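You operate a simulated robot arm through the tools that you are given. There is no shell and no other tool. Be economical: measure what you need, move in short steps, check, and stop when the job is done.

You are at the controls of a simulated robot arm. One attempt, no reset.

JOB
Take the pale grooved block and leave it on the back of the clamp bench. Then take the brown puck and leave it on the dark square block. Then take the wide wood block and leave it on the plywood piece. Keep to this order.

It is judged by the outcome, as a careful person would: the job done as asked, and still so three seconds after it is handed in. It fails if anything else is knocked over, pushed out of place, dropped, spilled or broken.

ROBOT AND FRAMES
A 7-joint arm with a two-finger parallel gripper on a trunk, on a base that drives. Base frame: it is fixed to the floor where the robot stands at the start and does not move with it; the origin is under the middle of the robot, x ahead of it, y to its left, z up. Units: m, rad, N and s.
Its first joint turns from -2.897 to 2.897 rad. Places, roughly: back of the clamp bench (132x25 cm) [1.36, 0.88, 0.86]; brown puck [2, -0.25, 1.25]; dark square block (5x5x3 cm) [-1.5, 0.2, 0.9]; pale grooved block (5x6x4 cm) [1.9, 0, 0.9]; plywood piece (27x9x2 cm) [-1.5, -1.9, 1]; wide wood block (8x4x3 cm) [1.3, 0.7, 0.5]. Payload 4.4 kg.
Tool frame: the origin (TCP) lies between the finger pads and is the grasp point; the fingertips stand 0.023 m ahead of it; z points along the fingers, y is the line along which they close. The gripper opens to 0.094 m. The fingers are 0.038 m wide and 0.01 m thick; the gripper's body (0.054 by 0.096 m) begins 0.039 m behind the TCP.
Orientation is that of the tool frame in the base frame, as a unit quaternion [x, y, z, w]. With the fingers straight down and closing along the base's y, the tool's x points along the base's -x, its y along +y and its z along -z.

CONTROLS
- The arm moves only by the tool drive_tool. Its argument "steps" is a list of rows, each a list of 3 entries, a list of its own where there are three numbers: the shift along the tool's x, y, z in m, then the turn, a rotation vector about the tool's x, y, z in rad, then the gripper command, from -1 (shut) to 1 (fully open), values between in proportion. In form: [[[x, y, z], [ax, ay, az], grip], ...]. A call has 1 to 12 rows; each row shifts and turns the commanded pose from where the row before left it, along the tool's axes as they then stand. A row lasts 0.2 s, in which the tool goes at most 0.05 m and 0.15 rad; a call with a longer step from one row to the next is refused whole, and so is a gripper value outside its range. A pose out of reach is approached as far as the arm can. The call stops where the force on the tool passes 40 N (or 10 N more than at its start, if that is more) or the arm is blocked; 0.2 s more then pass. The fingers move at their own pace (about 0.108 m/s each) and stop on an object; they squeeze with about 35 N. The grip force told is the motor's: it shows also when the fingers shut on nothing. Time passes only in rows, and 0.2 s behind the last, so rows that do not move let the fingers close. It gives the time, the measured TCP pose, the force on the tool (base axes), the opening and the grip force at its end, in the units of the frame above (readings bear some noise), with the torque about the TCP (base axes, N m) and any sound that the robot's microphone picked up.
- Cameras (640 x 400 px; columns grow to the right, rows downward): "scene" is now at [0.1899, 0.2293, 1.4776]; the picture's right is [-0.06, -1.00, 0.00], its down [-0.49, 0.03, -0.87] and it looks along [0.87, -0.05, -0.49] (base axes); focal length 289 px, centre (320, 200). "wrist" rides on the gripper at [0.086, 0.016, -0.074] in the tool frame; the picture's right is [-0.18, 0.98, 0.00], its down [-0.58, -0.11, -0.81] and it looks along [-0.79, -0.15, 0.59] (tool axes); focal length 243 px, centre (320, 200). There is no depth. A picture from a camera that has moved, and an enlarged one, comes with that camera's place and axes in the base frame and with its lens.
- get_image(camera): a new picture of that camera. The clock stands still meanwhile.
- base_move(legs): drives the robot by 1 to 6 legs, each [ahead, left, turn to the left] in m, m and rad, along the robot's own axes; the way and the turn of a leg run together, so that a leg with both is an arc; at most 1.5 m and 3.142 rad a leg. The arm and the cameras ride along, it lands a little off, and it stops where it bumps. It gives what a move gives.
- pan_tilt(pan, tilt): turns the head with the scene camera to pan (to the left, within 2.094 rad either way) and tilt (down, from -0.506 to 1.204), counted from straight ahead of the robot. It gives what a move gives.
- close_up(camera, box): a new picture of the part [left, top, right, bottom] of that camera's present view, enlarged. The clock stands still meanwhile.
- job_done(): hands the job in; it is judged then, once.

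Go step by step. Nothing tells you exact positions but the pictures and the camera data: compare them with the known pose of the tool, close in by small moves and look again before you grip or let go. The budget is 165 turns and 128 pictures, counting those below and the enlarged ones. Unless the task says otherwise, let go and move clear before handing in, and close with one line.

The tools are called after "Emit:" as name(argument=value, ...) on one line, values as JSON. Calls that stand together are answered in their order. drive_tool: Moves the arm, as the interface text tells. Its arguments: {"type":"object","properties":{"steps":{"type":"array","items":{"type":"array"}}},"required":["steps"]} The other tools are called the same way: base_move (legs) drives the base; pan_tilt (pan, tilt) turns the head that bears the scene camera; get_image (camera) takes a picture; close_up (camera, box) takes an enlarged picture of a part of a camera's view; job_done () hands the job in.

At the start:

```text
time_s: 0.0
position: [0.5185, 0.2116, 1.119]
tool_rot: [0.0, 1.0, 0.0, 0.0]
contact_force: [0.4, -0.5, 0.1]
wrist_torque: [0.01, -0.01, 0.0]
opening: 0.0939
gripper_force: 0.1
robot x, y, heading: [-0.002, 0.0001, 0.001]
head pan, tilt: [-0.059, 0.517]
```

scene: 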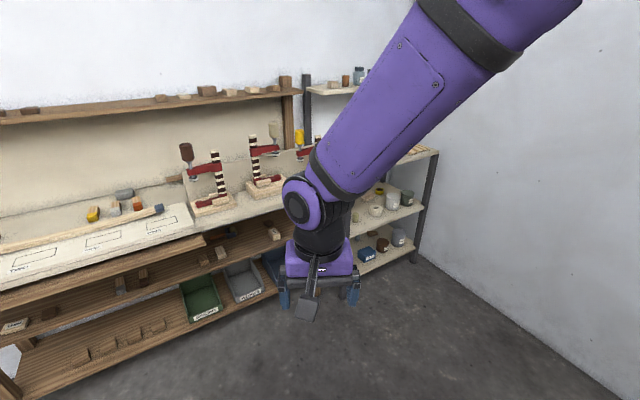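
wrist: 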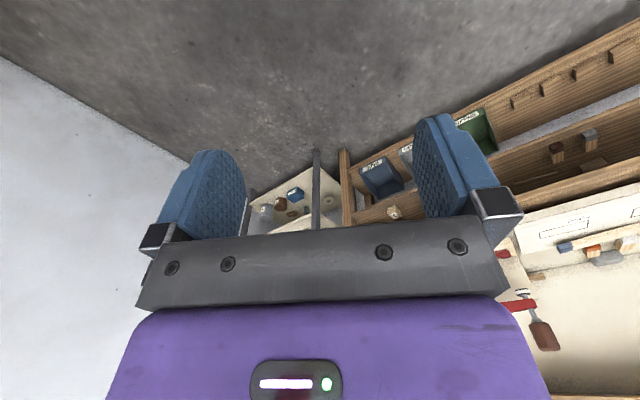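

I see a workbench ahead-left and a shelf ahead, partly hidden by the arm. I'll enlarge the view to find the parts.

Emit:
close_up(camera="scene", box=[0, 60, 320, 260])

Emit:
close_up(camera="scene", box=[200, 50, 440, 200])

Emit:
close_up(camera="scene", box=[0, 200, 320, 400])

```text
2.00 times, centred on (160, 160) of scene
camera zoom: at [0.1899, 0.2293, 1.4776], right [-0.06, -1.0, 0.0], down [-0.49, 0.03, -0.87], along [0.87, -0.05, -0.49], focal length 577 px, centre (640, 280)
```

zoom: 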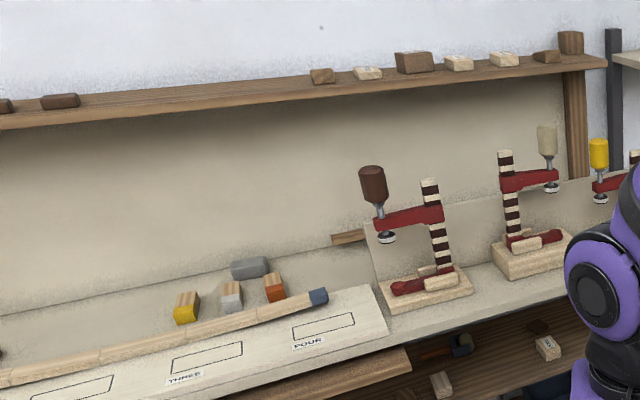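

```text
2.67 times, centred on (320, 125) of scene
camera zoom: at [0.1899, 0.2293, 1.4776], right [-0.06, -1.0, 0.0], down [-0.49, 0.03, -0.87], along [0.87, -0.05, -0.49], focal length 770 px, centre (320, 400)
```

zoom: 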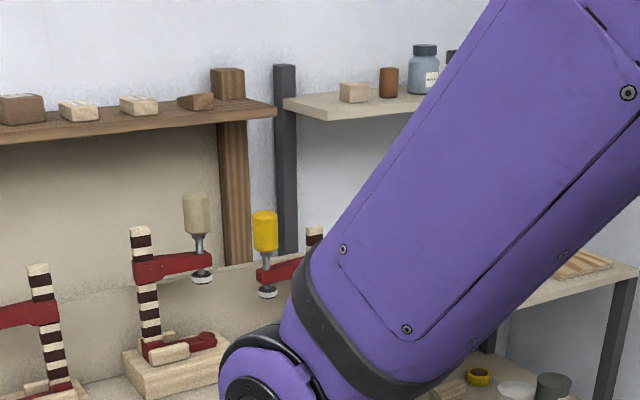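

```text
2.00 times, centred on (160, 300) of scene
camera zoom: at [0.1899, 0.2293, 1.4776], right [-0.06, -1.0, 0.0], down [-0.49, 0.03, -0.87], along [0.87, -0.05, -0.49], focal length 577 px, centre (640, 0)
```

zoom: 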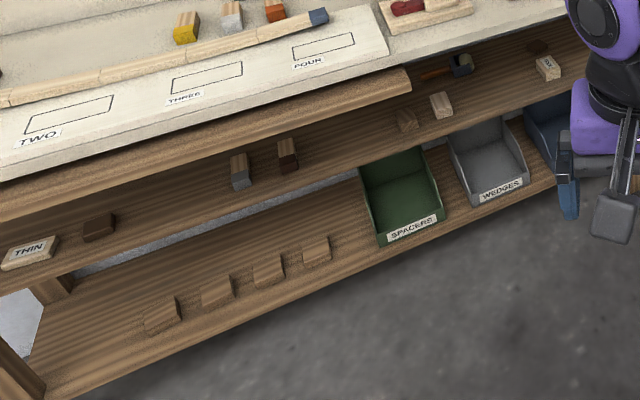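

The arm hides the shelf, so I'll turn the head to survey the room, starting with the left and behind.

Emit:
pan_tilt(pan=2.09, tilt=0.5)

Emit:
get_image(camera="scene")

Emit:
pan_tilt(pan=-2.09, tilt=0.5)

Emit:
get_image(camera="scene")

Emit:
pan_tilt(pan=0.9, tilt=0.5)

Emit:
get_image(camera="scene")

```text
time_s: 2.0
position: [0.5187, 0.2113, 1.1192]
tool_rot: [0.001, 1.0, 0.0, -0.001]
contact_force: [0.0, 0.0, -0.1]
wrist_torque: [-0.02, 0.02, 0.01]
opening: 0.0943
gripper_force: 0.1
robot x, y, heading: [0.0002, -0.0007, 0.002]
head pan, tilt: [2.089, 0.499]
```

```text
122 pictures are left
camera scene: at [0.0545, 0.3138, 1.4792], right [0.87, 0.49, 0.0], down [0.24, -0.42, -0.88], along [-0.43, 0.76, -0.48], focal length 289 px, centre (320, 200)
```

scene: 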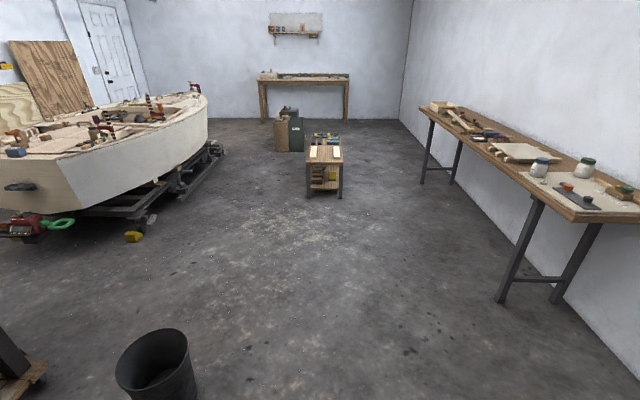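

```text
time_s: 5.4
position: [0.5181, 0.2122, 1.119]
tool_rot: [0.0, 1.0, -0.001, 0.0]
contact_force: [-0.2, -0.2, -1.0]
wrist_torque: [0.0, -0.02, 0.0]
opening: 0.0941
gripper_force: 0.1
robot x, y, heading: [0.001, 0.002, -0.005]
head pan, tilt: [-2.089, 0.499]
```

```text
121 pictures are left
camera scene: at [0.0544, 0.1557, 1.4792], right [-0.87, 0.5, 0.0], down [0.24, 0.42, -0.88], along [-0.43, -0.76, -0.48], focal length 289 px, centre (320, 200)
```

scene: 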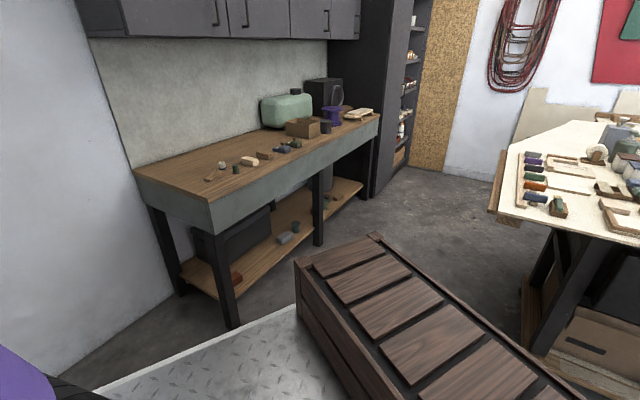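

```text
time_s: 8.0
position: [0.5177, 0.211, 1.1192]
tool_rot: [0.0, 1.0, 0.001, 0.0]
contact_force: [-0.3, 0.1, -0.3]
wrist_torque: [0.01, 0.0, 0.02]
opening: 0.0941
gripper_force: 0.0
robot x, y, heading: [0.0015, 0.0032, -0.004]
head pan, tilt: [0.901, 0.499]
```

```text
120 pictures are left
camera scene: at [0.156, 0.306, 1.4792], right [0.78, -0.62, 0.0], down [-0.3, -0.38, -0.88], along [0.55, 0.69, -0.48], focal length 289 px, centre (320, 200)
```

scene: 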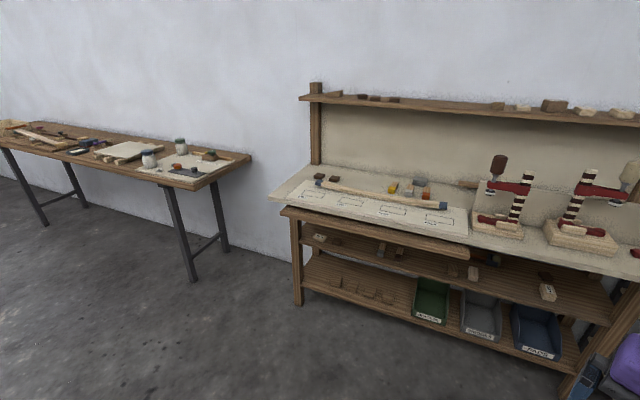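

The dark block's table and the counter with the plywood lie behind me; the bench and the shelf stand ahead, turned about 25°. I'll drive up to the shelf and look at it from there.

Emit:
base_move(legs=[[0.6, -0.4, 0.0], [0, 0, 0.42]])

Emit:
pan_tilt(pan=-0.2, tilt=0.4)

Emit:
get_image(camera="scene")

Emit:
get_image(camera="wrist")

```text
time_s: 13.1
position: [0.9787, 0.0134, 1.119]
tool_rot: [-0.211, 0.977, -0.001, 0.0]
contact_force: [-0.6, 0.1, -0.2]
wrist_torque: [0.02, -0.01, -0.02]
opening: 0.0938
gripper_force: 0.2
robot x, y, heading: [0.5955, -0.3919, 0.422]
head pan, tilt: [0.901, 0.499]
```

```text
time_s: 14.5
position: [0.9777, 0.0126, 1.1193]
tool_rot: [-0.211, 0.977, 0.0, 0.0]
contact_force: [-0.1, 0.0, -0.2]
wrist_torque: [0.0, -0.03, 0.03]
opening: 0.094
gripper_force: 0.0
robot x, y, heading: [0.5943, -0.3946, 0.425]
head pan, tilt: [-0.201, 0.4]
```

```text
119 pictures are left
camera scene: at [0.6776, -0.1177, 1.4883], right [0.22, -0.97, 0.0], down [-0.38, -0.09, -0.92], along [0.9, 0.21, -0.39], focal length 289 px, centre (320, 200)
```

scene: 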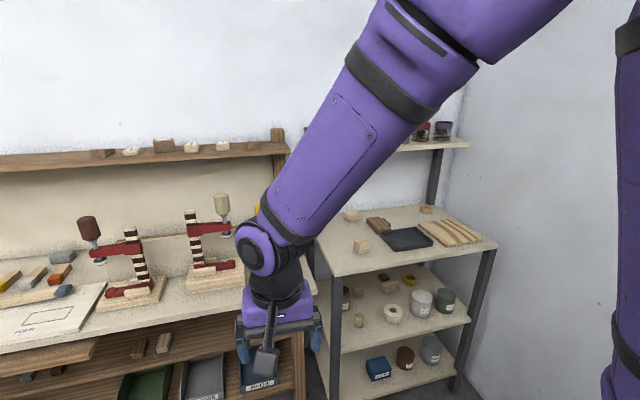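

```text
118 pictures are left
camera wrist: at [0.8928, -0.0073, 1.1939], right [-0.24, 0.97, 0.0], down [0.57, 0.14, 0.81], along [0.78, 0.19, -0.59], focal length 243 px, centre (320, 200)
```

wrist: 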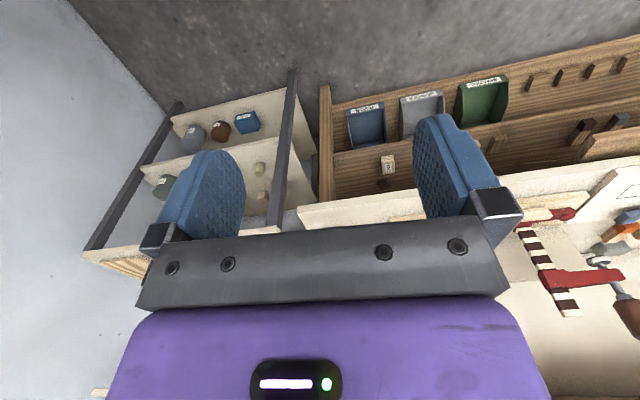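

The shelf's middle board holds several small blocks, but the arm covers part of it. I'll swing the tool to the right and look again.

Emit:
drive_tool(steps=[[[0.02, -0.045, 0], [0, 0, 0], 1], [[0.02, -0.045, 0], [0, 0, 0], 1], [[0.02, -0.045, 0], [0, 0, 0], 1], [[0.02, -0.045, 0], [0, 0, 0], 1], [[0.02, -0.045, 0], [0, 0, 0], 1], [[0, -0.049, 0], [0, 0, 0], 1], [[0, -0.049, 0], [0, 0, 0], 1], [[0, -0.049, 0], [0, 0, 0], 1], [[0, -0.049, 0], [0, 0, 0], 1], [[0, -0.049, 0], [0, 0, 0], 1]])

Emit:
get_image(camera="scene")

```text
time_s: 16.7
position: [1.1387, -0.3941, 1.1775]
tool_rot: [-0.212, 0.977, -0.001, 0.0]
contact_force: [-0.3, 0.9, -0.4]
wrist_torque: [-0.03, -0.02, -0.01]
opening: 0.0938
gripper_force: 0.0
out of reach, approached as far as the arm can: row 3, 4, 5, 6, 7
robot x, y, heading: [0.5941, -0.3958, 0.42]
head pan, tilt: [-0.201, 0.4]
```

```text
117 pictures are left
camera scene: at [0.6771, -0.1176, 1.4883], right [0.22, -0.97, 0.0], down [-0.38, -0.09, -0.92], along [0.9, 0.2, -0.39], focal length 289 px, centre (320, 200)
```

scene: 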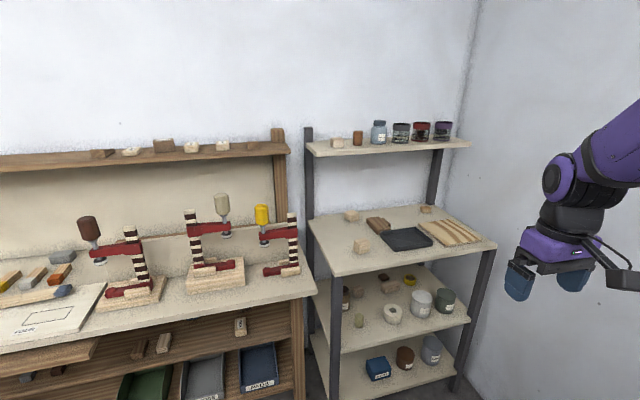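

The view is clear now, and I'll enlarge the shelf and bench.

Emit:
close_up(camera="scene", box=[300, 180, 500, 305])

Emit:
close_up(camera="scene", box=[300, 100, 480, 212])

Emit:
close_up(camera="scene", box=[320, 250, 480, 400])

Emit:
close_up(camera="scene", box=[0, 130, 320, 330])

```text
3.20 times, centred on (400, 242) of scene
camera zoom: at [0.6771, -0.1176, 1.4883], right [0.22, -0.97, 0.0], down [-0.38, -0.09, -0.92], along [0.9, 0.2, -0.39], focal length 924 px, centre (64, 64)
```

zoom: 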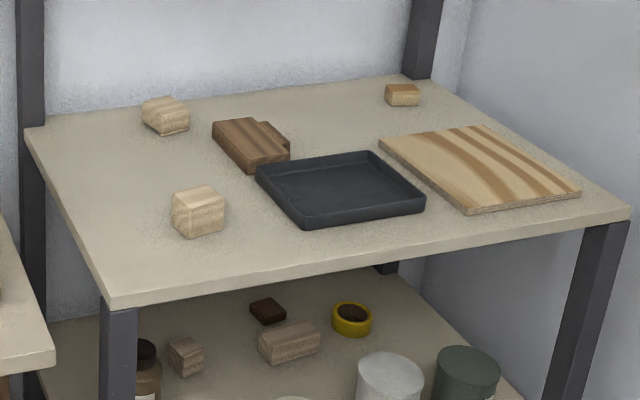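

```text
3.56 times, centred on (390, 156) of scene
camera zoom: at [0.6771, -0.1176, 1.4883], right [0.22, -0.97, 0.0], down [-0.38, -0.09, -0.92], along [0.9, 0.2, -0.39], focal length 1026 px, centre (71, 356)
```

zoom: 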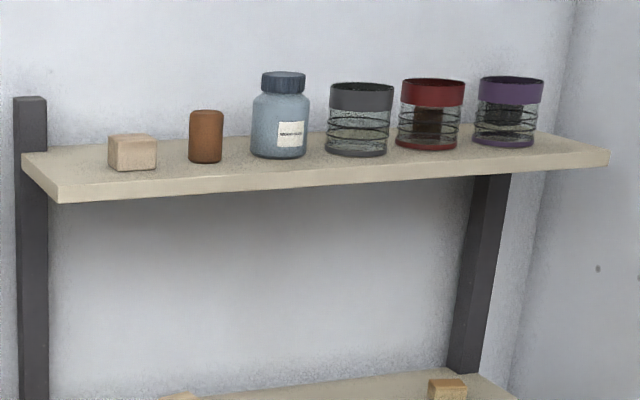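

```text
2.67 times, centred on (400, 325) of scene
camera zoom: at [0.6771, -0.1176, 1.4883], right [0.22, -0.97, 0.0], down [-0.38, -0.09, -0.92], along [0.9, 0.2, -0.39], focal length 770 px, centre (107, -133)
```

zoom: 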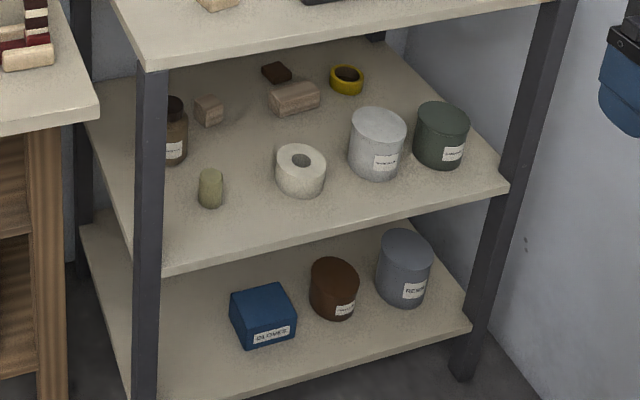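

```text
2.00 times, centred on (160, 230) of scene
camera zoom: at [0.6771, -0.1176, 1.4883], right [0.22, -0.97, 0.0], down [-0.38, -0.09, -0.92], along [0.9, 0.2, -0.39], focal length 577 px, centre (640, 140)
```

zoom: 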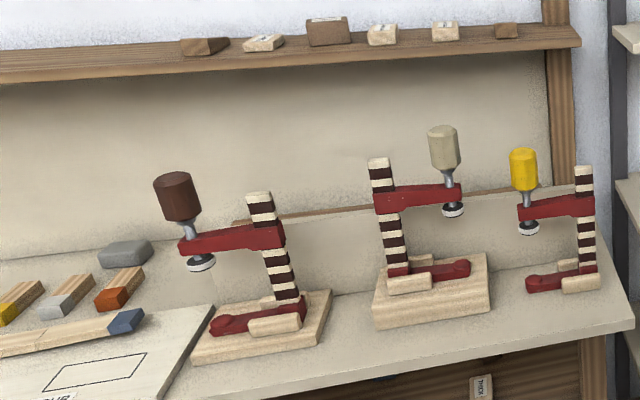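

Two pale blocks stand on the shelf's middle board, and the one at about (1.86, 0.0) fits the given place. I'll enlarge both, and look at the dark thing seen behind the glass jars.

Emit:
close_up(camera="scene", box=[330, 200, 380, 260])

Emit:
close_up(camera="scene", box=[370, 112, 460, 152])

```text
6.67 times, centred on (355, 230) of scene
camera zoom: at [0.6771, -0.1176, 1.4883], right [0.22, -0.97, 0.0], down [-0.38, -0.09, -0.92], along [0.9, 0.2, -0.39], focal length 1924 px, centre (87, 0)
```

zoom: 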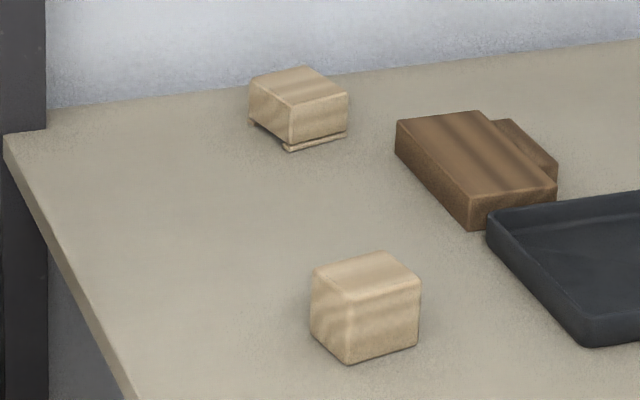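

```text
7.11 times, centred on (415, 132) of scene
camera zoom: at [0.6771, -0.1176, 1.4883], right [0.22, -0.97, 0.0], down [-0.38, -0.09, -0.92], along [0.9, 0.2, -0.39], focal length 2053 px, centre (-356, 684)
```

zoom: 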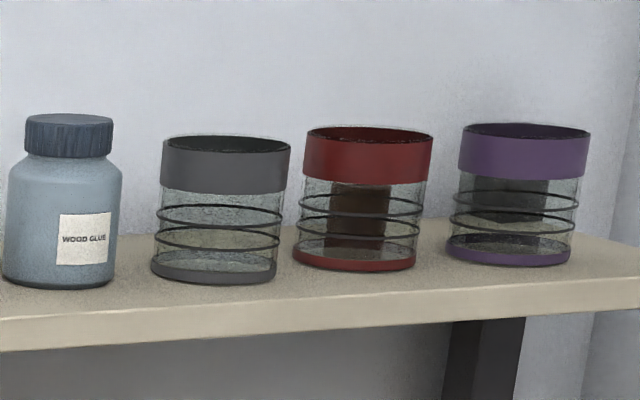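

The block at (1.87, 0.0) with the groove near its base is the target, lying just under the front edge of the top shelf, so I'll grip it with a tilted tool. I'll drive closer.

Emit:
base_move(legs=[[0.5, -0.23, 0.0]])

Emit:
pan_tilt(pan=-0.1, tilt=0.55)

Emit:
get_image(camera="scene")

Emit:
get_image(camera="wrist")

```text
time_s: 19.9
position: [1.6932, -0.4006, 1.1767]
tool_rot: [-0.208, 0.978, 0.0, 0.0]
contact_force: [0.4, 0.8, 0.0]
wrist_torque: [0.0, -0.03, 0.02]
opening: 0.0939
gripper_force: 0.1
robot x, y, heading: [1.1484, -0.4021, 0.419]
head pan, tilt: [-0.201, 0.4]
```

```text
time_s: 20.6
position: [1.6916, -0.3992, 1.1764]
tool_rot: [-0.208, 0.978, 0.0, 0.0]
contact_force: [0.5, -0.7, 0.4]
wrist_torque: [-0.01, 0.01, 0.0]
opening: 0.0938
gripper_force: 0.0
robot x, y, heading: [1.1468, -0.3926, 0.421]
head pan, tilt: [-0.099, 0.55]
```

```text
110 pictures are left
camera scene: at [1.2284, -0.114, 1.4747], right [0.31, -0.95, 0.0], down [-0.5, -0.16, -0.85], along [0.81, 0.27, -0.52], focal length 289 px, centre (320, 200)
```

scene: 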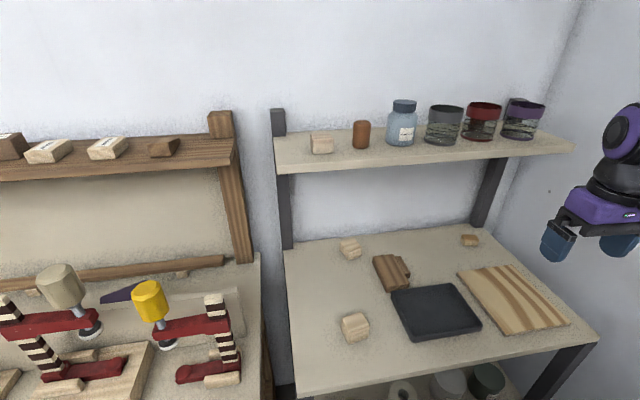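

```text
109 pictures are left
camera wrist: at [1.6069, -0.4198, 1.2516], right [-0.23, 0.97, 0.0], down [0.58, 0.14, 0.81], along [0.78, 0.19, -0.59], focal length 243 px, centre (320, 200)
```

wrist: 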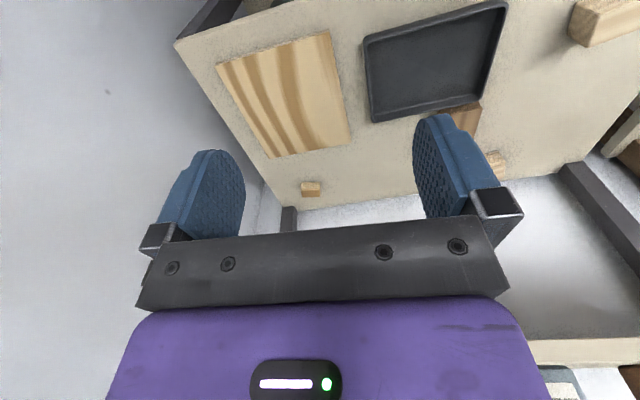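

Now I have a nearer view; I'll enlarge the block and the top shelf for triangulation.

Emit:
close_up(camera="scene", box=[325, 225, 375, 256])

Emit:
close_up(camera="scene", box=[380, 90, 560, 170])

Emit:
close_up(camera="scene", box=[0, 200, 270, 400])

```text
12.80 times, centred on (350, 240) of scene
camera zoom: at [1.2284, -0.114, 1.4747], right [0.31, -0.95, 0.0], down [-0.5, -0.16, -0.85], along [0.81, 0.27, -0.52], focal length 3695 px, centre (-64, -318)
```

zoom: 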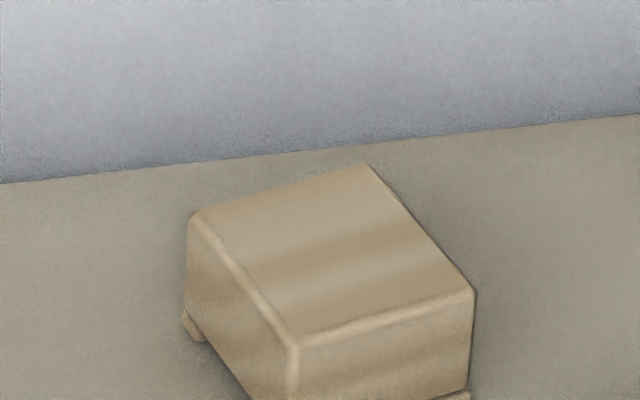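

```text
3.56 times, centred on (470, 130) of scene
camera zoom: at [1.2284, -0.114, 1.4747], right [0.31, -0.95, 0.0], down [-0.5, -0.16, -0.85], along [0.81, 0.27, -0.52], focal length 1026 px, centre (-213, 449)
```

zoom: 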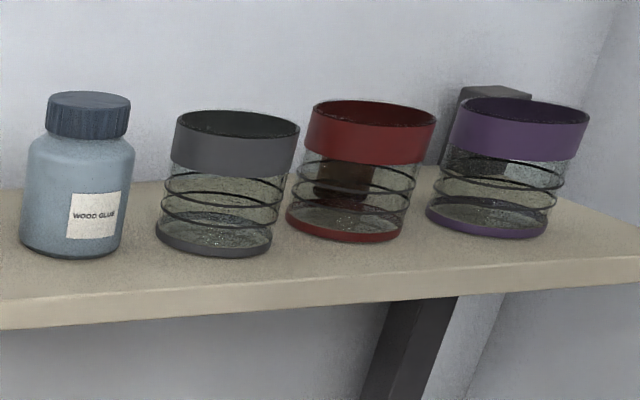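

```text
2.00 times, centred on (135, 300) of scene
camera zoom: at [1.2284, -0.114, 1.4747], right [0.31, -0.95, 0.0], down [-0.5, -0.16, -0.85], along [0.81, 0.27, -0.52], focal length 577 px, centre (690, 0)
```

zoom: 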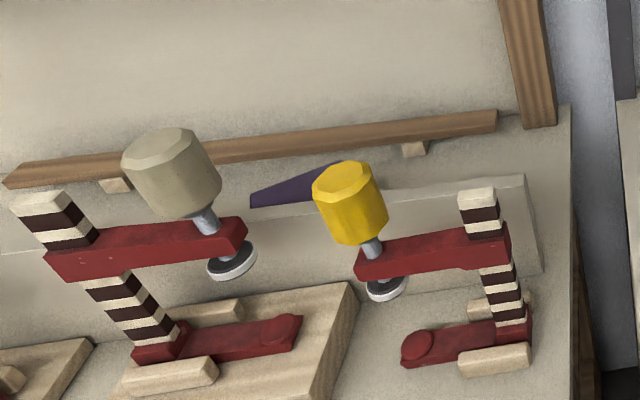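

Triangulation puts the grooved block's centre at about (1.878, 0.007), top at z 0.92, its sides at about 42° to x, with the top shelf (underside z≈1.21) overhanging it. I'll turn the tool by about 163° so the wrist camera rides on top, and then come in tilted by 45°. The brown puck seems to stand in or behind the red jar; I'll look at that later.

Emit:
drive_tool(steps=[[[0.02, 0, 0], [0, 0, 0.148], 1], [[0.02, 0, 0], [0, 0, 0.148], 1], [[0, 0, 0], [0, 0, 0.148], 1], [[0, 0, 0], [0, 0, 0.148], 1], [[0, 0, 0], [0, 0, 0.148], 1], [[0, 0, 0], [0, 0, 0.148], 1], [[0, 0, 0], [0, 0, 0.148], 1], [[0, 0, 0], [0, 0, 0.148], 1], [[0, 0, 0], [0, 0, 0.148], 1], [[0, 0, 0], [0, 0, 0.148], 1], [[0, 0, 0], [0, 0, 0.148], 1], [[0, 0, 0], [0, 0, 0.148], 1]])

Emit:
drive_tool(steps=[[[0, 0, 0], [0, 0, 0.148], 1], [[0, 0, 0], [0, 0, 0.148], 1], [[0, 0, 0], [0, 0, 0.148], 1], [[0, 0, 0], [0, 0, 0.148], 1], [[0, 0, 0], [0, 0, 0.148], 1], [[0, 0, 0], [0, 0, 0.148], 1], [[0, 0, 0], [0, 0, 0.148], 1], [[0, 0, 0], [0, 0, 0.025], 1]])

Emit:
get_image(camera="scene")

```text
time_s: 23.2
position: [1.6555, -0.4135, 1.1784]
tool_rot: [0.629, 0.778, 0.0, 0.0]
contact_force: [-0.2, 0.1, 0.7]
wrist_torque: [0.01, -0.01, 0.0]
opening: 0.094
gripper_force: 0.1
robot x, y, heading: [1.1458, -0.3965, 0.422]
head pan, tilt: [-0.099, 0.55]
```

```text
time_s: 25.0
position: [1.6538, -0.4129, 1.1769]
tool_rot: [0.936, 0.353, -0.001, 0.001]
contact_force: [0.1, 0.3, -0.2]
wrist_torque: [0.03, 0.0, 0.01]
opening: 0.0938
gripper_force: 0.1
robot x, y, heading: [1.1476, -0.3996, 0.419]
head pan, tilt: [-0.099, 0.55]
```

```text
105 pictures are left
camera scene: at [1.2284, -0.1139, 1.4746], right [0.31, -0.95, 0.0], down [-0.5, -0.16, -0.85], along [0.81, 0.27, -0.52], focal length 289 px, centre (320, 200)
```

scene: 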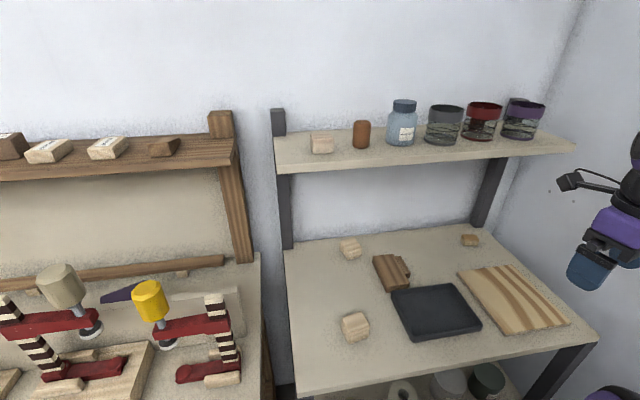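

Emit:
drive_tool(steps=[[[0, -0.042, 0], [0, 0, 0], 1], [[0, -0.042, 0], [0, 0, 0], 1], [[0, -0.042, 0], [0, 0, 0], 1], [[0, -0.041, 0], [0, 0, 0], 1], [[0, 0, 0], [0, 0.131, 0], 1], [[0, 0, 0], [0, 0.131, 0], 1], [[0, 0, 0], [0, 0.131, 0], 1], [[0, 0, 0], [0, 0.131, 0], 1], [[0, 0, 0], [0, 0.131, 0], 1], [[0, 0, 0], [0, 0.131, 0], 1]])

Emit:
get_image(camera="scene")

Emit:
get_image(camera="wrist")

```text
time_s: 27.2
position: [1.6524, -0.2689, 1.3137]
tool_rot: [0.864, 0.326, 0.36, -0.135]
contact_force: [0.1, -0.4, 0.0]
wrist_torque: [0.0, 0.02, -0.01]
opening: 0.0939
gripper_force: 0.2
out of reach, approached as far as the arm can: row 1, 2, 3, 4, 5, 6, 7, 8, 9, 10
robot x, y, heading: [1.154, -0.3948, 0.422]
head pan, tilt: [-0.099, 0.55]
```

```text
104 pictures are left
camera scene: at [1.2283, -0.1136, 1.4746], right [0.31, -0.95, 0.0], down [-0.5, -0.16, -0.85], along [0.81, 0.27, -0.52], focal length 289 px, centre (320, 200)
```

scene: 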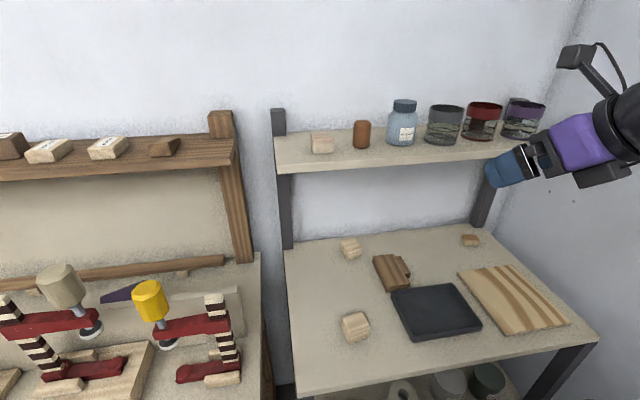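

```text
103 pictures are left
camera wrist: at [1.6689, -0.2759, 1.4278], right [0.55, -0.82, -0.13], down [-0.81, -0.57, 0.16], along [-0.2, 0.02, -0.98], focal length 243 px, centre (320, 200)
```

wrist: 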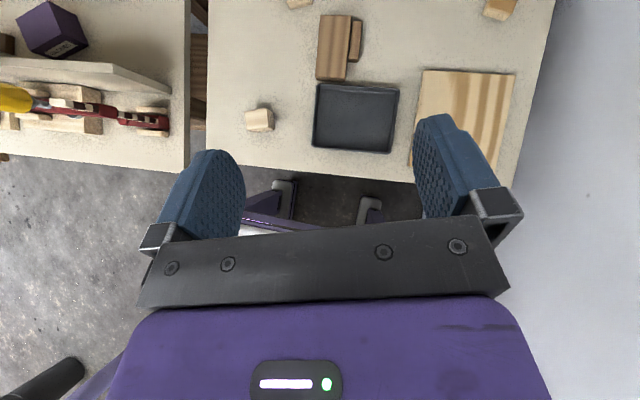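

Close in, the tilted pose isn't reachable and the tool ended higher. I'll back the base 12 cm away so the arm works further out.

Emit:
base_move(legs=[[-0.13, 0.0, 0.0]])

Emit:
drive_tool(steps=[[[-0.032, 0, 0.032], [0, 0, 0], 1], [[-0.032, 0, 0.032], [0, 0, 0], 1], [[-0.032, 0, 0.032], [0, 0, 0], 1], [[-0.032, 0, 0.032], [0, 0, 0], 1]])

```text
time_s: 28.4
position: [1.532, -0.3244, 1.314]
tool_rot: [0.864, 0.326, 0.359, -0.135]
contact_force: [-0.3, 0.1, -0.4]
wrist_torque: [0.0, -0.01, 0.0]
opening: 0.0938
gripper_force: 0.0
robot x, y, heading: [1.0299, -0.4494, 0.414]
head pan, tilt: [-0.099, 0.55]
```

```text
time_s: 29.4
position: [1.625, -0.316, 1.2313]
tool_rot: [0.865, 0.326, 0.358, -0.134]
contact_force: [-0.8, -0.9, -0.4]
wrist_torque: [-0.03, -0.02, -0.02]
opening: 0.0939
gripper_force: 0.1
out of reach, approached as far as the arm can: row 1, 2, 3, 4
robot x, y, heading: [1.0265, -0.4496, 0.412]
head pan, tilt: [-0.099, 0.55]
```

Emit:
drive_tool(steps=[[[-0.005, -0.0113, 0.0423], [0, 0, 0], 1], [[-0.005, -0.0113, 0.0423], [0, 0, 0], 1], [[-0.005, -0.0113, 0.0423], [0, 0, 0], 1], [[-0.005, -0.0113, 0.0423], [0, 0, 0], 1], [[-0.005, -0.0113, 0.0423], [0, 0, 0], 1], [[-0.005, -0.0113, 0.0423], [0, 0, 0], 1]])

Emit:
get_image(camera="scene")

Emit:
get_image(camera="wrist")

```text
time_s: 30.9
position: [1.7049, -0.163, 1.0334]
tool_rot: [0.865, 0.325, 0.359, -0.135]
contact_force: [-0.6, -0.7, 1.0]
wrist_torque: [-0.01, -0.04, 0.02]
opening: 0.094
gripper_force: 0.1
out of reach, approached as far as the arm can: row 1
robot x, y, heading: [1.024, -0.4499, 0.42]
head pan, tilt: [-0.099, 0.55]
```

```text
102 pictures are left
camera scene: at [1.1089, -0.1682, 1.4748], right [0.31, -0.95, 0.0], down [-0.5, -0.16, -0.85], along [0.81, 0.27, -0.52], focal length 289 px, centre (320, 200)
```

scene: 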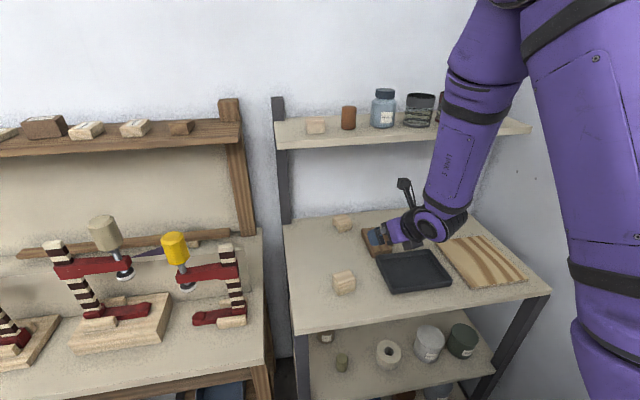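

```text
101 pictures are left
camera wrist: at [1.7209, -0.168, 1.1476], right [0.55, -0.82, -0.13], down [-0.81, -0.57, 0.16], along [-0.2, 0.02, -0.98], focal length 243 px, centre (320, 200)
```

wrist: 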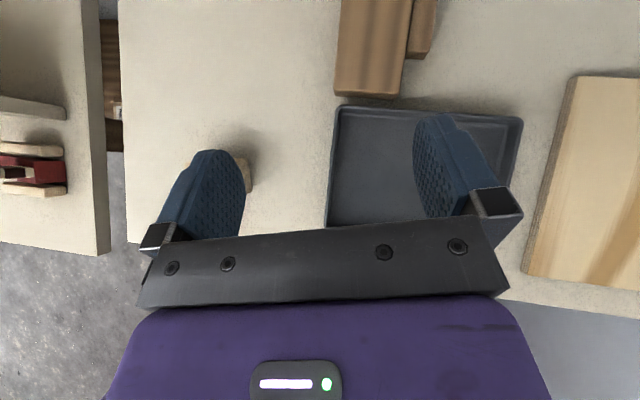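

The tool is well oriented, but the forearm would come too close to the top shelf. I'll back off another 14 cm so the forearm leans back, and add a bit of tilt.

Emit:
base_move(legs=[[-0.14, 0.0, 0.0]])

Emit:
drive_tool(steps=[[[0.025, -0.005, 0.03], [0, 0.03, 0], 1], [[0.025, -0.005, 0.03], [0, 0.03, 0], 1], [[0.025, -0.005, 0.03], [0, 0.03, 0], 1], [[0.025, 0, 0.025], [0, 0, 0], 1], [[0.02, 0, 0.02], [0, 0, 0], 1]])

Emit:
get_image(camera="scene")

Emit:
get_image(camera="wrist")

```text
time_s: 32.2
position: [1.5726, -0.2193, 1.034]
tool_rot: [0.864, 0.326, 0.358, -0.135]
contact_force: [-0.2, 0.9, 1.3]
wrist_torque: [0.06, 0.03, 0.0]
opening: 0.0942
gripper_force: 0.0
robot x, y, heading: [0.8995, -0.5073, 0.419]
head pan, tilt: [-0.099, 0.55]
```

```text
time_s: 33.4
position: [1.6976, -0.0876, 1.0329]
tool_rot: [0.848, 0.319, 0.396, -0.15]
contact_force: [0.2, -0.3, 0.1]
wrist_torque: [0.0, 0.01, -0.01]
opening: 0.0942
gripper_force: 0.1
robot x, y, heading: [0.8952, -0.5088, 0.413]
head pan, tilt: [-0.099, 0.55]
```

```text
100 pictures are left
camera scene: at [0.9776, -0.2258, 1.4747], right [0.31, -0.95, 0.0], down [-0.5, -0.16, -0.85], along [0.81, 0.27, -0.52], focal length 289 px, centre (320, 200)
```

scene: 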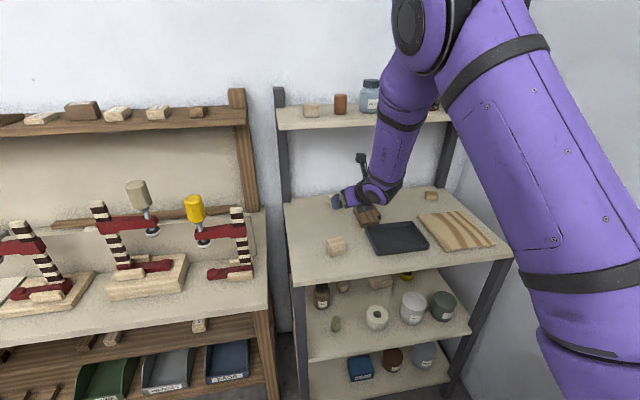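

```text
99 pictures are left
camera wrist: at [1.7067, -0.1016, 1.1471], right [0.56, -0.82, -0.14], down [-0.82, -0.57, 0.07], along [-0.14, 0.08, -0.99], focal length 243 px, centre (320, 200)
```

wrist: 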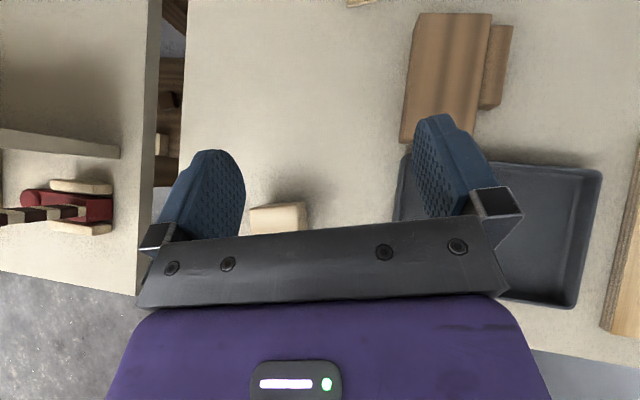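

Good clearance now. Next I close in to 10 cm short of the block along the tilted approach axis.

Emit:
drive_tool(steps=[[[0.0094, 0.012, 0.0315], [0, 0, 0], 1], [[0.0094, 0.012, 0.0315], [0, 0, 0], 1], [[0.0094, 0.012, 0.0315], [0, 0, 0], 1], [[0.0094, 0.012, 0.0315], [0, 0, 0], 1]])

Emit:
get_image(camera="wrist")

Emit:
close_up(camera="scene", box=[270, 60, 470, 260])

```text
time_s: 34.4
position: [1.8219, -0.0464, 0.9805]
tool_rot: [0.847, 0.321, 0.396, -0.15]
contact_force: [-0.2, 0.8, 0.8]
wrist_torque: [-0.04, 0.01, -0.02]
opening: 0.0939
gripper_force: 0.0
robot x, y, heading: [0.8968, -0.5082, 0.415]
head pan, tilt: [-0.099, 0.55]
```

```text
98 pictures are left
camera wrist: at [1.8306, -0.0585, 1.0943], right [0.56, -0.82, -0.14], down [-0.82, -0.57, 0.07], along [-0.14, 0.08, -0.99], focal length 243 px, centre (320, 200)
```

wrist: 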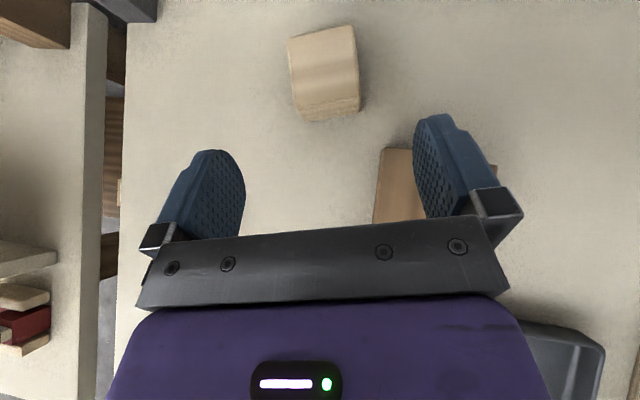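

```text
2.00 times, centred on (370, 160) of scene
camera zoom: at [0.9773, -0.2256, 1.4747], right [0.31, -0.95, 0.0], down [-0.5, -0.16, -0.85], along [0.81, 0.27, -0.52], focal length 577 px, centre (220, 280)
```

zoom: 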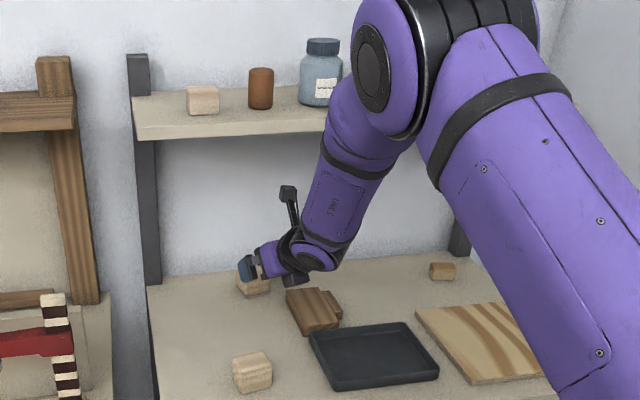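

The block lies centred between the fingers and aligned within 2°. I go in the last 10 cm and grip.

Emit:
drive_tool(steps=[[[0.001, 0, 0.034], [0, 0, 0], 1], [[0.001, 0, 0.034], [0, 0, 0], 1], [[0.001, 0, 0.034], [0, 0, 0], 1], [[0, 0, 0], [0, 0, 0], 1]])

Emit:
get_image(camera="wrist")

```text
time_s: 35.4
position: [1.8821, 0.0073, 0.9164]
tool_rot: [0.848, 0.319, 0.397, -0.149]
contact_force: [-0.5, 0.8, 0.1]
wrist_torque: [-0.01, -0.03, -0.01]
opening: 0.0938
gripper_force: 0.0
robot x, y, heading: [0.8975, -0.5117, 0.417]
head pan, tilt: [-0.099, 0.55]
```

```text
96 pictures are left
camera wrist: at [1.8918, -0.0063, 1.0312], right [0.56, -0.82, -0.14], down [-0.82, -0.57, 0.07], along [-0.14, 0.08, -0.99], focal length 243 px, centre (320, 200)
```

wrist: 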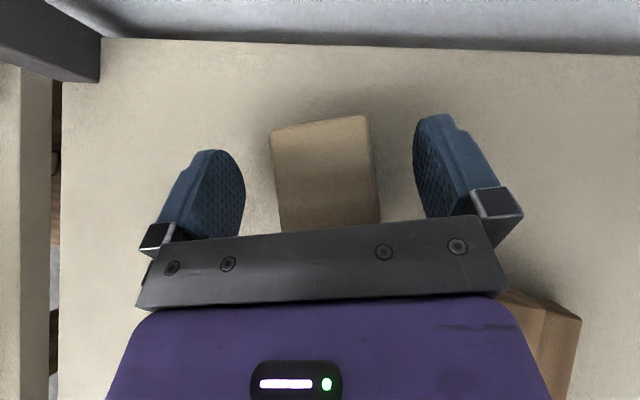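

Well placed; closing the gripper and lifting a little straight up.

Emit:
drive_tool(steps=[[[0, 0, 0], [0, 0, 0], -1], [[0, 0, 0], [0, 0, 0], -1], [[0, 0, 0], [0, 0, 0], -1], [[0.0077, 0, -0.0064], [0, 0, 0], -1], [[0.0153, 0, -0.0128], [0, 0, 0], -1], [[0.0153, 0, -0.0128], [0, 0, 0], -1]])

Emit:
get_image(camera="wrist")

```text
time_s: 36.8
position: [1.8812, 0.0072, 0.9654]
tool_rot: [0.847, 0.32, 0.397, -0.15]
contact_force: [1.1, 0.1, -0.3]
wrist_torque: [0.02, 0.0, -0.02]
opening: 0.0495
gripper_force: 34.2
robot x, y, heading: [0.8975, -0.5056, 0.418]
head pan, tilt: [-0.099, 0.55]
```

```text
95 pictures are left
camera wrist: at [1.891, -0.0054, 1.0799], right [0.56, -0.82, -0.14], down [-0.82, -0.57, 0.07], along [-0.14, 0.08, -0.99], focal length 243 px, centre (320, 200)
```

wrist: 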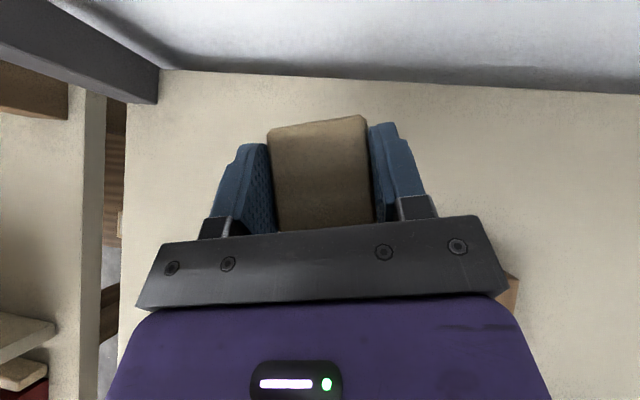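

The block is held. I back out from under the top shelf and rise.

Emit:
drive_tool(steps=[[[-0.025, 0, -0.033], [0, 0, 0], -1], [[-0.025, 0, -0.033], [0, 0, 0], -1], [[-0.025, 0, -0.033], [0, 0, 0], -1], [[-0.025, 0, -0.033], [0, 0, 0], -1], [[-0.025, 0, -0.033], [0, 0, 0], -1], [[-0.025, 0, -0.033], [0, 0, 0], -1], [[0.03, 0, -0.025], [0, 0, 0], -1], [[0.03, 0, -0.025], [0, 0, 0], -1], [[0.03, 0, -0.025], [0, 0, 0], -1], [[0.03, 0, -0.025], [0, 0, 0], -1], [[0.03, 0, -0.025], [0, 0, 0], -1]])

Emit:
get_image(camera="scene")

```text
time_s: 39.2
position: [1.6966, -0.1562, 1.1737]
tool_rot: [0.847, 0.321, 0.396, -0.15]
contact_force: [0.1, 0.5, -1.0]
wrist_torque: [0.03, 0.02, 0.0]
opening: 0.0493
gripper_force: 35.2
robot x, y, heading: [0.8954, -0.5102, 0.416]
head pan, tilt: [-0.099, 0.55]
```

```text
94 pictures are left
camera scene: at [0.9783, -0.2251, 1.4745], right [0.31, -0.95, 0.0], down [-0.5, -0.16, -0.85], along [0.81, 0.27, -0.52], focal length 289 px, centre (320, 200)
```

scene: 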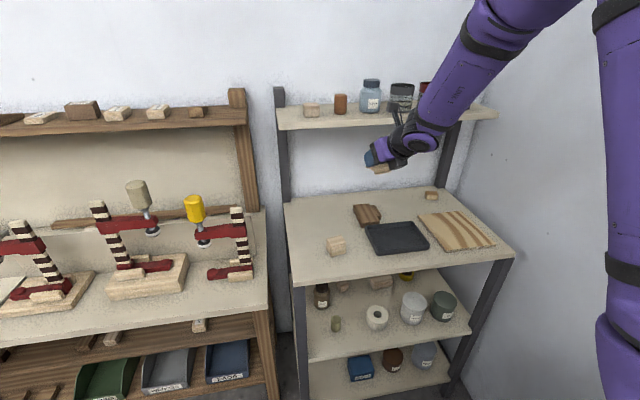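

The bench comes next. I back away and slide left along it, keeping the arm in front of its edge, then look.

Emit:
base_move(legs=[[-0.42, 0.0, 0.0], [0, 0.85, 0]])

Emit:
pan_tilt(pan=0.1, tilt=0.45)

Emit:
get_image(camera="scene")

```text
time_s: 45.9
position: [0.958, 0.4704, 1.1742]
tool_rot: [0.846, 0.324, 0.395, -0.151]
contact_force: [0.5, 0.7, -0.5]
wrist_torque: [-0.02, -0.02, 0.02]
opening: 0.0496
gripper_force: 34.9
robot x, y, heading: [0.161, 0.1134, 0.426]
head pan, tilt: [-0.099, 0.55]
```

```text
time_s: 46.7
position: [0.9583, 0.4714, 1.1744]
tool_rot: [0.847, 0.323, 0.395, -0.151]
contact_force: [0.2, -0.2, -1.3]
wrist_torque: [0.01, 0.0, 0.01]
opening: 0.0496
gripper_force: 35.0
robot x, y, heading: [0.1598, 0.1104, 0.424]
head pan, tilt: [0.099, 0.45]
```

```text
93 pictures are left
camera scene: at [0.2354, 0.4132, 1.4836], right [0.5, -0.87, 0.0], down [-0.38, -0.22, -0.9], along [0.78, 0.45, -0.44], focal length 289 px, centre (320, 200)
```

scene: 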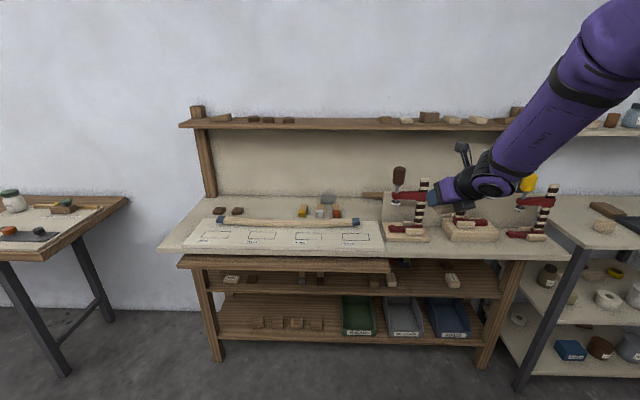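

Emit:
close_up(camera="scene", box=[150, 150, 450, 270])

Emit:
close_up(camera="scene", box=[170, 95, 350, 200])

```text
2.13 times, centred on (300, 210) of scene
camera zoom: at [0.2354, 0.4132, 1.4836], right [0.5, -0.87, 0.0], down [-0.38, -0.22, -0.9], along [0.78, 0.45, -0.44], focal length 616 px, centre (363, 179)
```

zoom: 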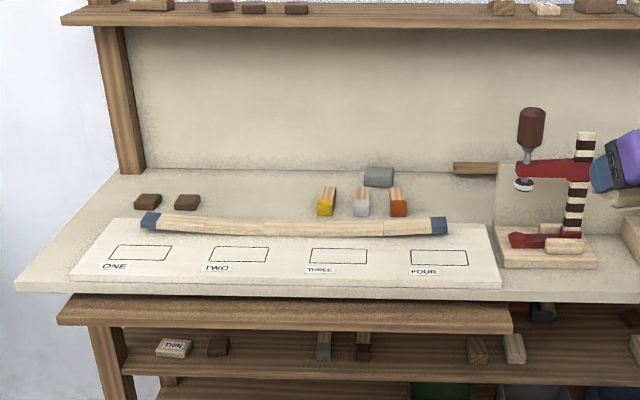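

```text
3.56 times, centred on (260, 148) of scene
camera zoom: at [0.2354, 0.4132, 1.4836], right [0.5, -0.87, 0.0], down [-0.38, -0.22, -0.9], along [0.78, 0.45, -0.44], focal length 1026 px, centre (533, 387)
```

zoom: 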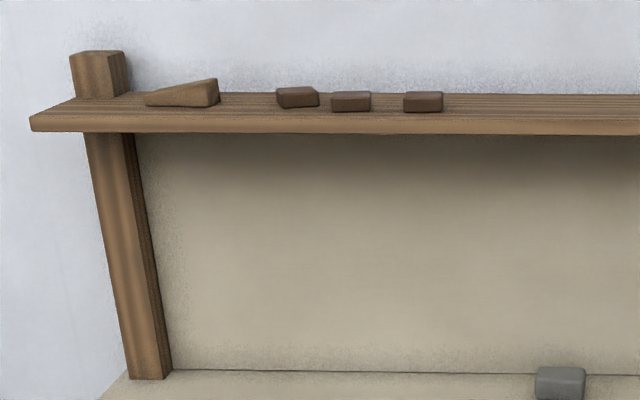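

The bench's back has a wide free spot at about (1.18, 1.22), between the small brown pieces and the yellow one. I drive so that it comes within tilted reach.

Emit:
base_move(legs=[[0, 0.53, 0], [0.3, 0, 0]])

Emit:
pan_tilt(pan=0.1, tilt=0.6)

Emit:
get_image(camera="scene")

Emit:
get_image(camera="wrist")

```text
time_s: 51.5
position: [1.0157, 1.086, 1.1746]
tool_rot: [0.847, 0.322, 0.396, -0.151]
contact_force: [-0.3, 0.0, -0.8]
wrist_torque: [0.0, 0.02, 0.0]
opening: 0.0496
gripper_force: 35.1
robot x, y, heading: [0.2193, 0.7321, 0.422]
head pan, tilt: [0.099, 0.45]
```

```text
time_s: 52.2
position: [1.0153, 1.0873, 1.1741]
tool_rot: [0.846, 0.322, 0.396, -0.151]
contact_force: [0.2, 0.1, 0.2]
wrist_torque: [0.01, -0.02, -0.01]
opening: 0.0496
gripper_force: 34.7
robot x, y, heading: [0.214, 0.7293, 0.42]
head pan, tilt: [0.099, 0.6]
```

```text
90 pictures are left
camera scene: at [0.2885, 1.0298, 1.4701], right [0.5, -0.87, 0.0], down [-0.49, -0.28, -0.83], along [0.72, 0.41, -0.56], focal length 289 px, centre (320, 200)
```

scene: 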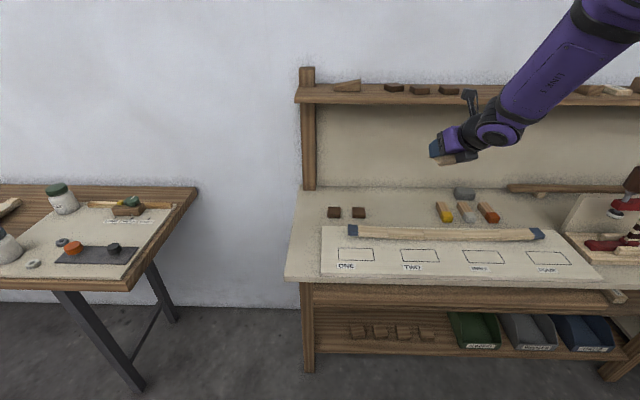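

```text
89 pictures are left
camera wrist: at [1.0241, 1.0743, 1.2884], right [0.56, -0.81, -0.14], down [-0.81, -0.58, 0.07], along [-0.14, 0.08, -0.99], focal length 243 px, centre (320, 200)
```

wrist: 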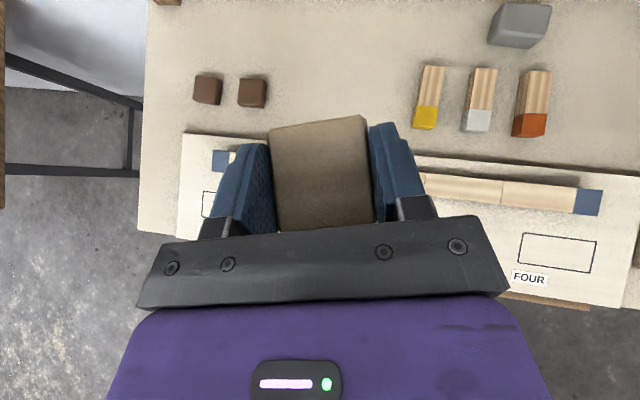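

Over the free spot I descend to a few centimetres above the bench top.

Emit:
drive_tool(steps=[[[-0.008, 0.001, 0.038], [0, 0, 0], -1], [[-0.008, 0.001, 0.038], [0, 0, 0], -1], [[-0.008, 0.001, 0.038], [0, 0, 0], -1], [[-0.008, 0.001, 0.038], [0, 0, 0], -1], [[-0.008, 0.001, 0.038], [0, 0, 0], -1], [[-0.008, 0.001, 0.038], [0, 0, 0], -1], [[-0.008, 0.001, 0.038], [0, 0, 0], -1], [[-0.007, 0.001, 0.038], [0, 0, 0], -1]])

Emit:
close_up(camera="scene", box=[320, 140, 520, 265])

```text
time_s: 54.0
position: [1.1612, 1.2091, 0.9297]
tool_rot: [0.846, 0.323, 0.397, -0.151]
contact_force: [0.2, 0.5, -0.4]
wrist_torque: [-0.04, -0.03, 0.0]
opening: 0.0494
gripper_force: 35.0
robot x, y, heading: [0.2173, 0.7283, 0.419]
head pan, tilt: [0.099, 0.6]
```

```text
3.20 times, centred on (420, 202) of scene
camera zoom: at [0.2879, 1.0295, 1.4702], right [0.5, -0.87, 0.0], down [-0.49, -0.28, -0.83], along [0.72, 0.41, -0.56], focal length 924 px, centre (0, 192)
```

zoom: 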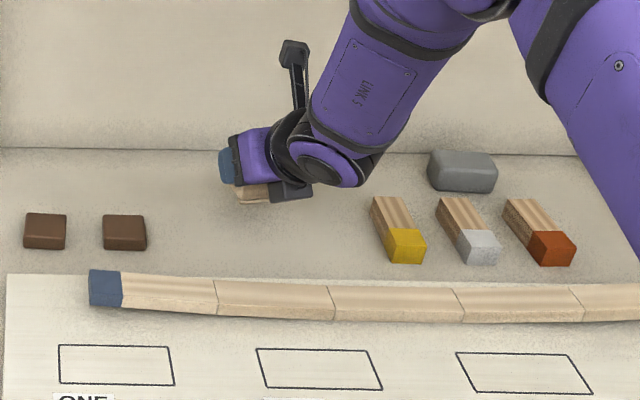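

Emit:
drive_tool(steps=[[[-0.0038, 0, 0.0032], [0, 0, 0], -1], [[-0.0038, 0, 0.0032], [0, 0, 0], -1], [[-0.0038, 0, 0.0032], [0, 0, 0], -1], [[-0.0038, 0, 0.0032], [0, 0, 0], -1], [[-0.0023, 0, 0.0019], [0, 0, 0], -1], [[-0.0023, 0, 0.0019], [0, 0, 0], -1]])

Emit:
close_up(camera="scene", box=[370, 170, 440, 214])

```text
time_s: 55.4
position: [1.1634, 1.2088, 0.9055]
tool_rot: [0.847, 0.321, 0.396, -0.149]
contact_force: [-0.2, -0.4, -0.5]
wrist_torque: [-0.01, 0.02, -0.01]
opening: 0.0497
gripper_force: 35.0
robot x, y, heading: [0.2206, 0.7266, 0.417]
head pan, tilt: [0.099, 0.6]
```

```text
9.09 times, centred on (405, 192) of scene
camera zoom: at [0.2885, 1.0298, 1.4701], right [0.5, -0.87, 0.0], down [-0.49, -0.28, -0.83], along [0.72, 0.41, -0.57], focal length 2624 px, centre (-453, 273)
```

zoom: 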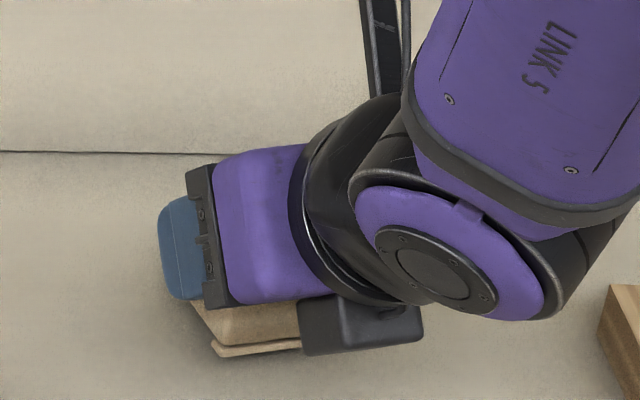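

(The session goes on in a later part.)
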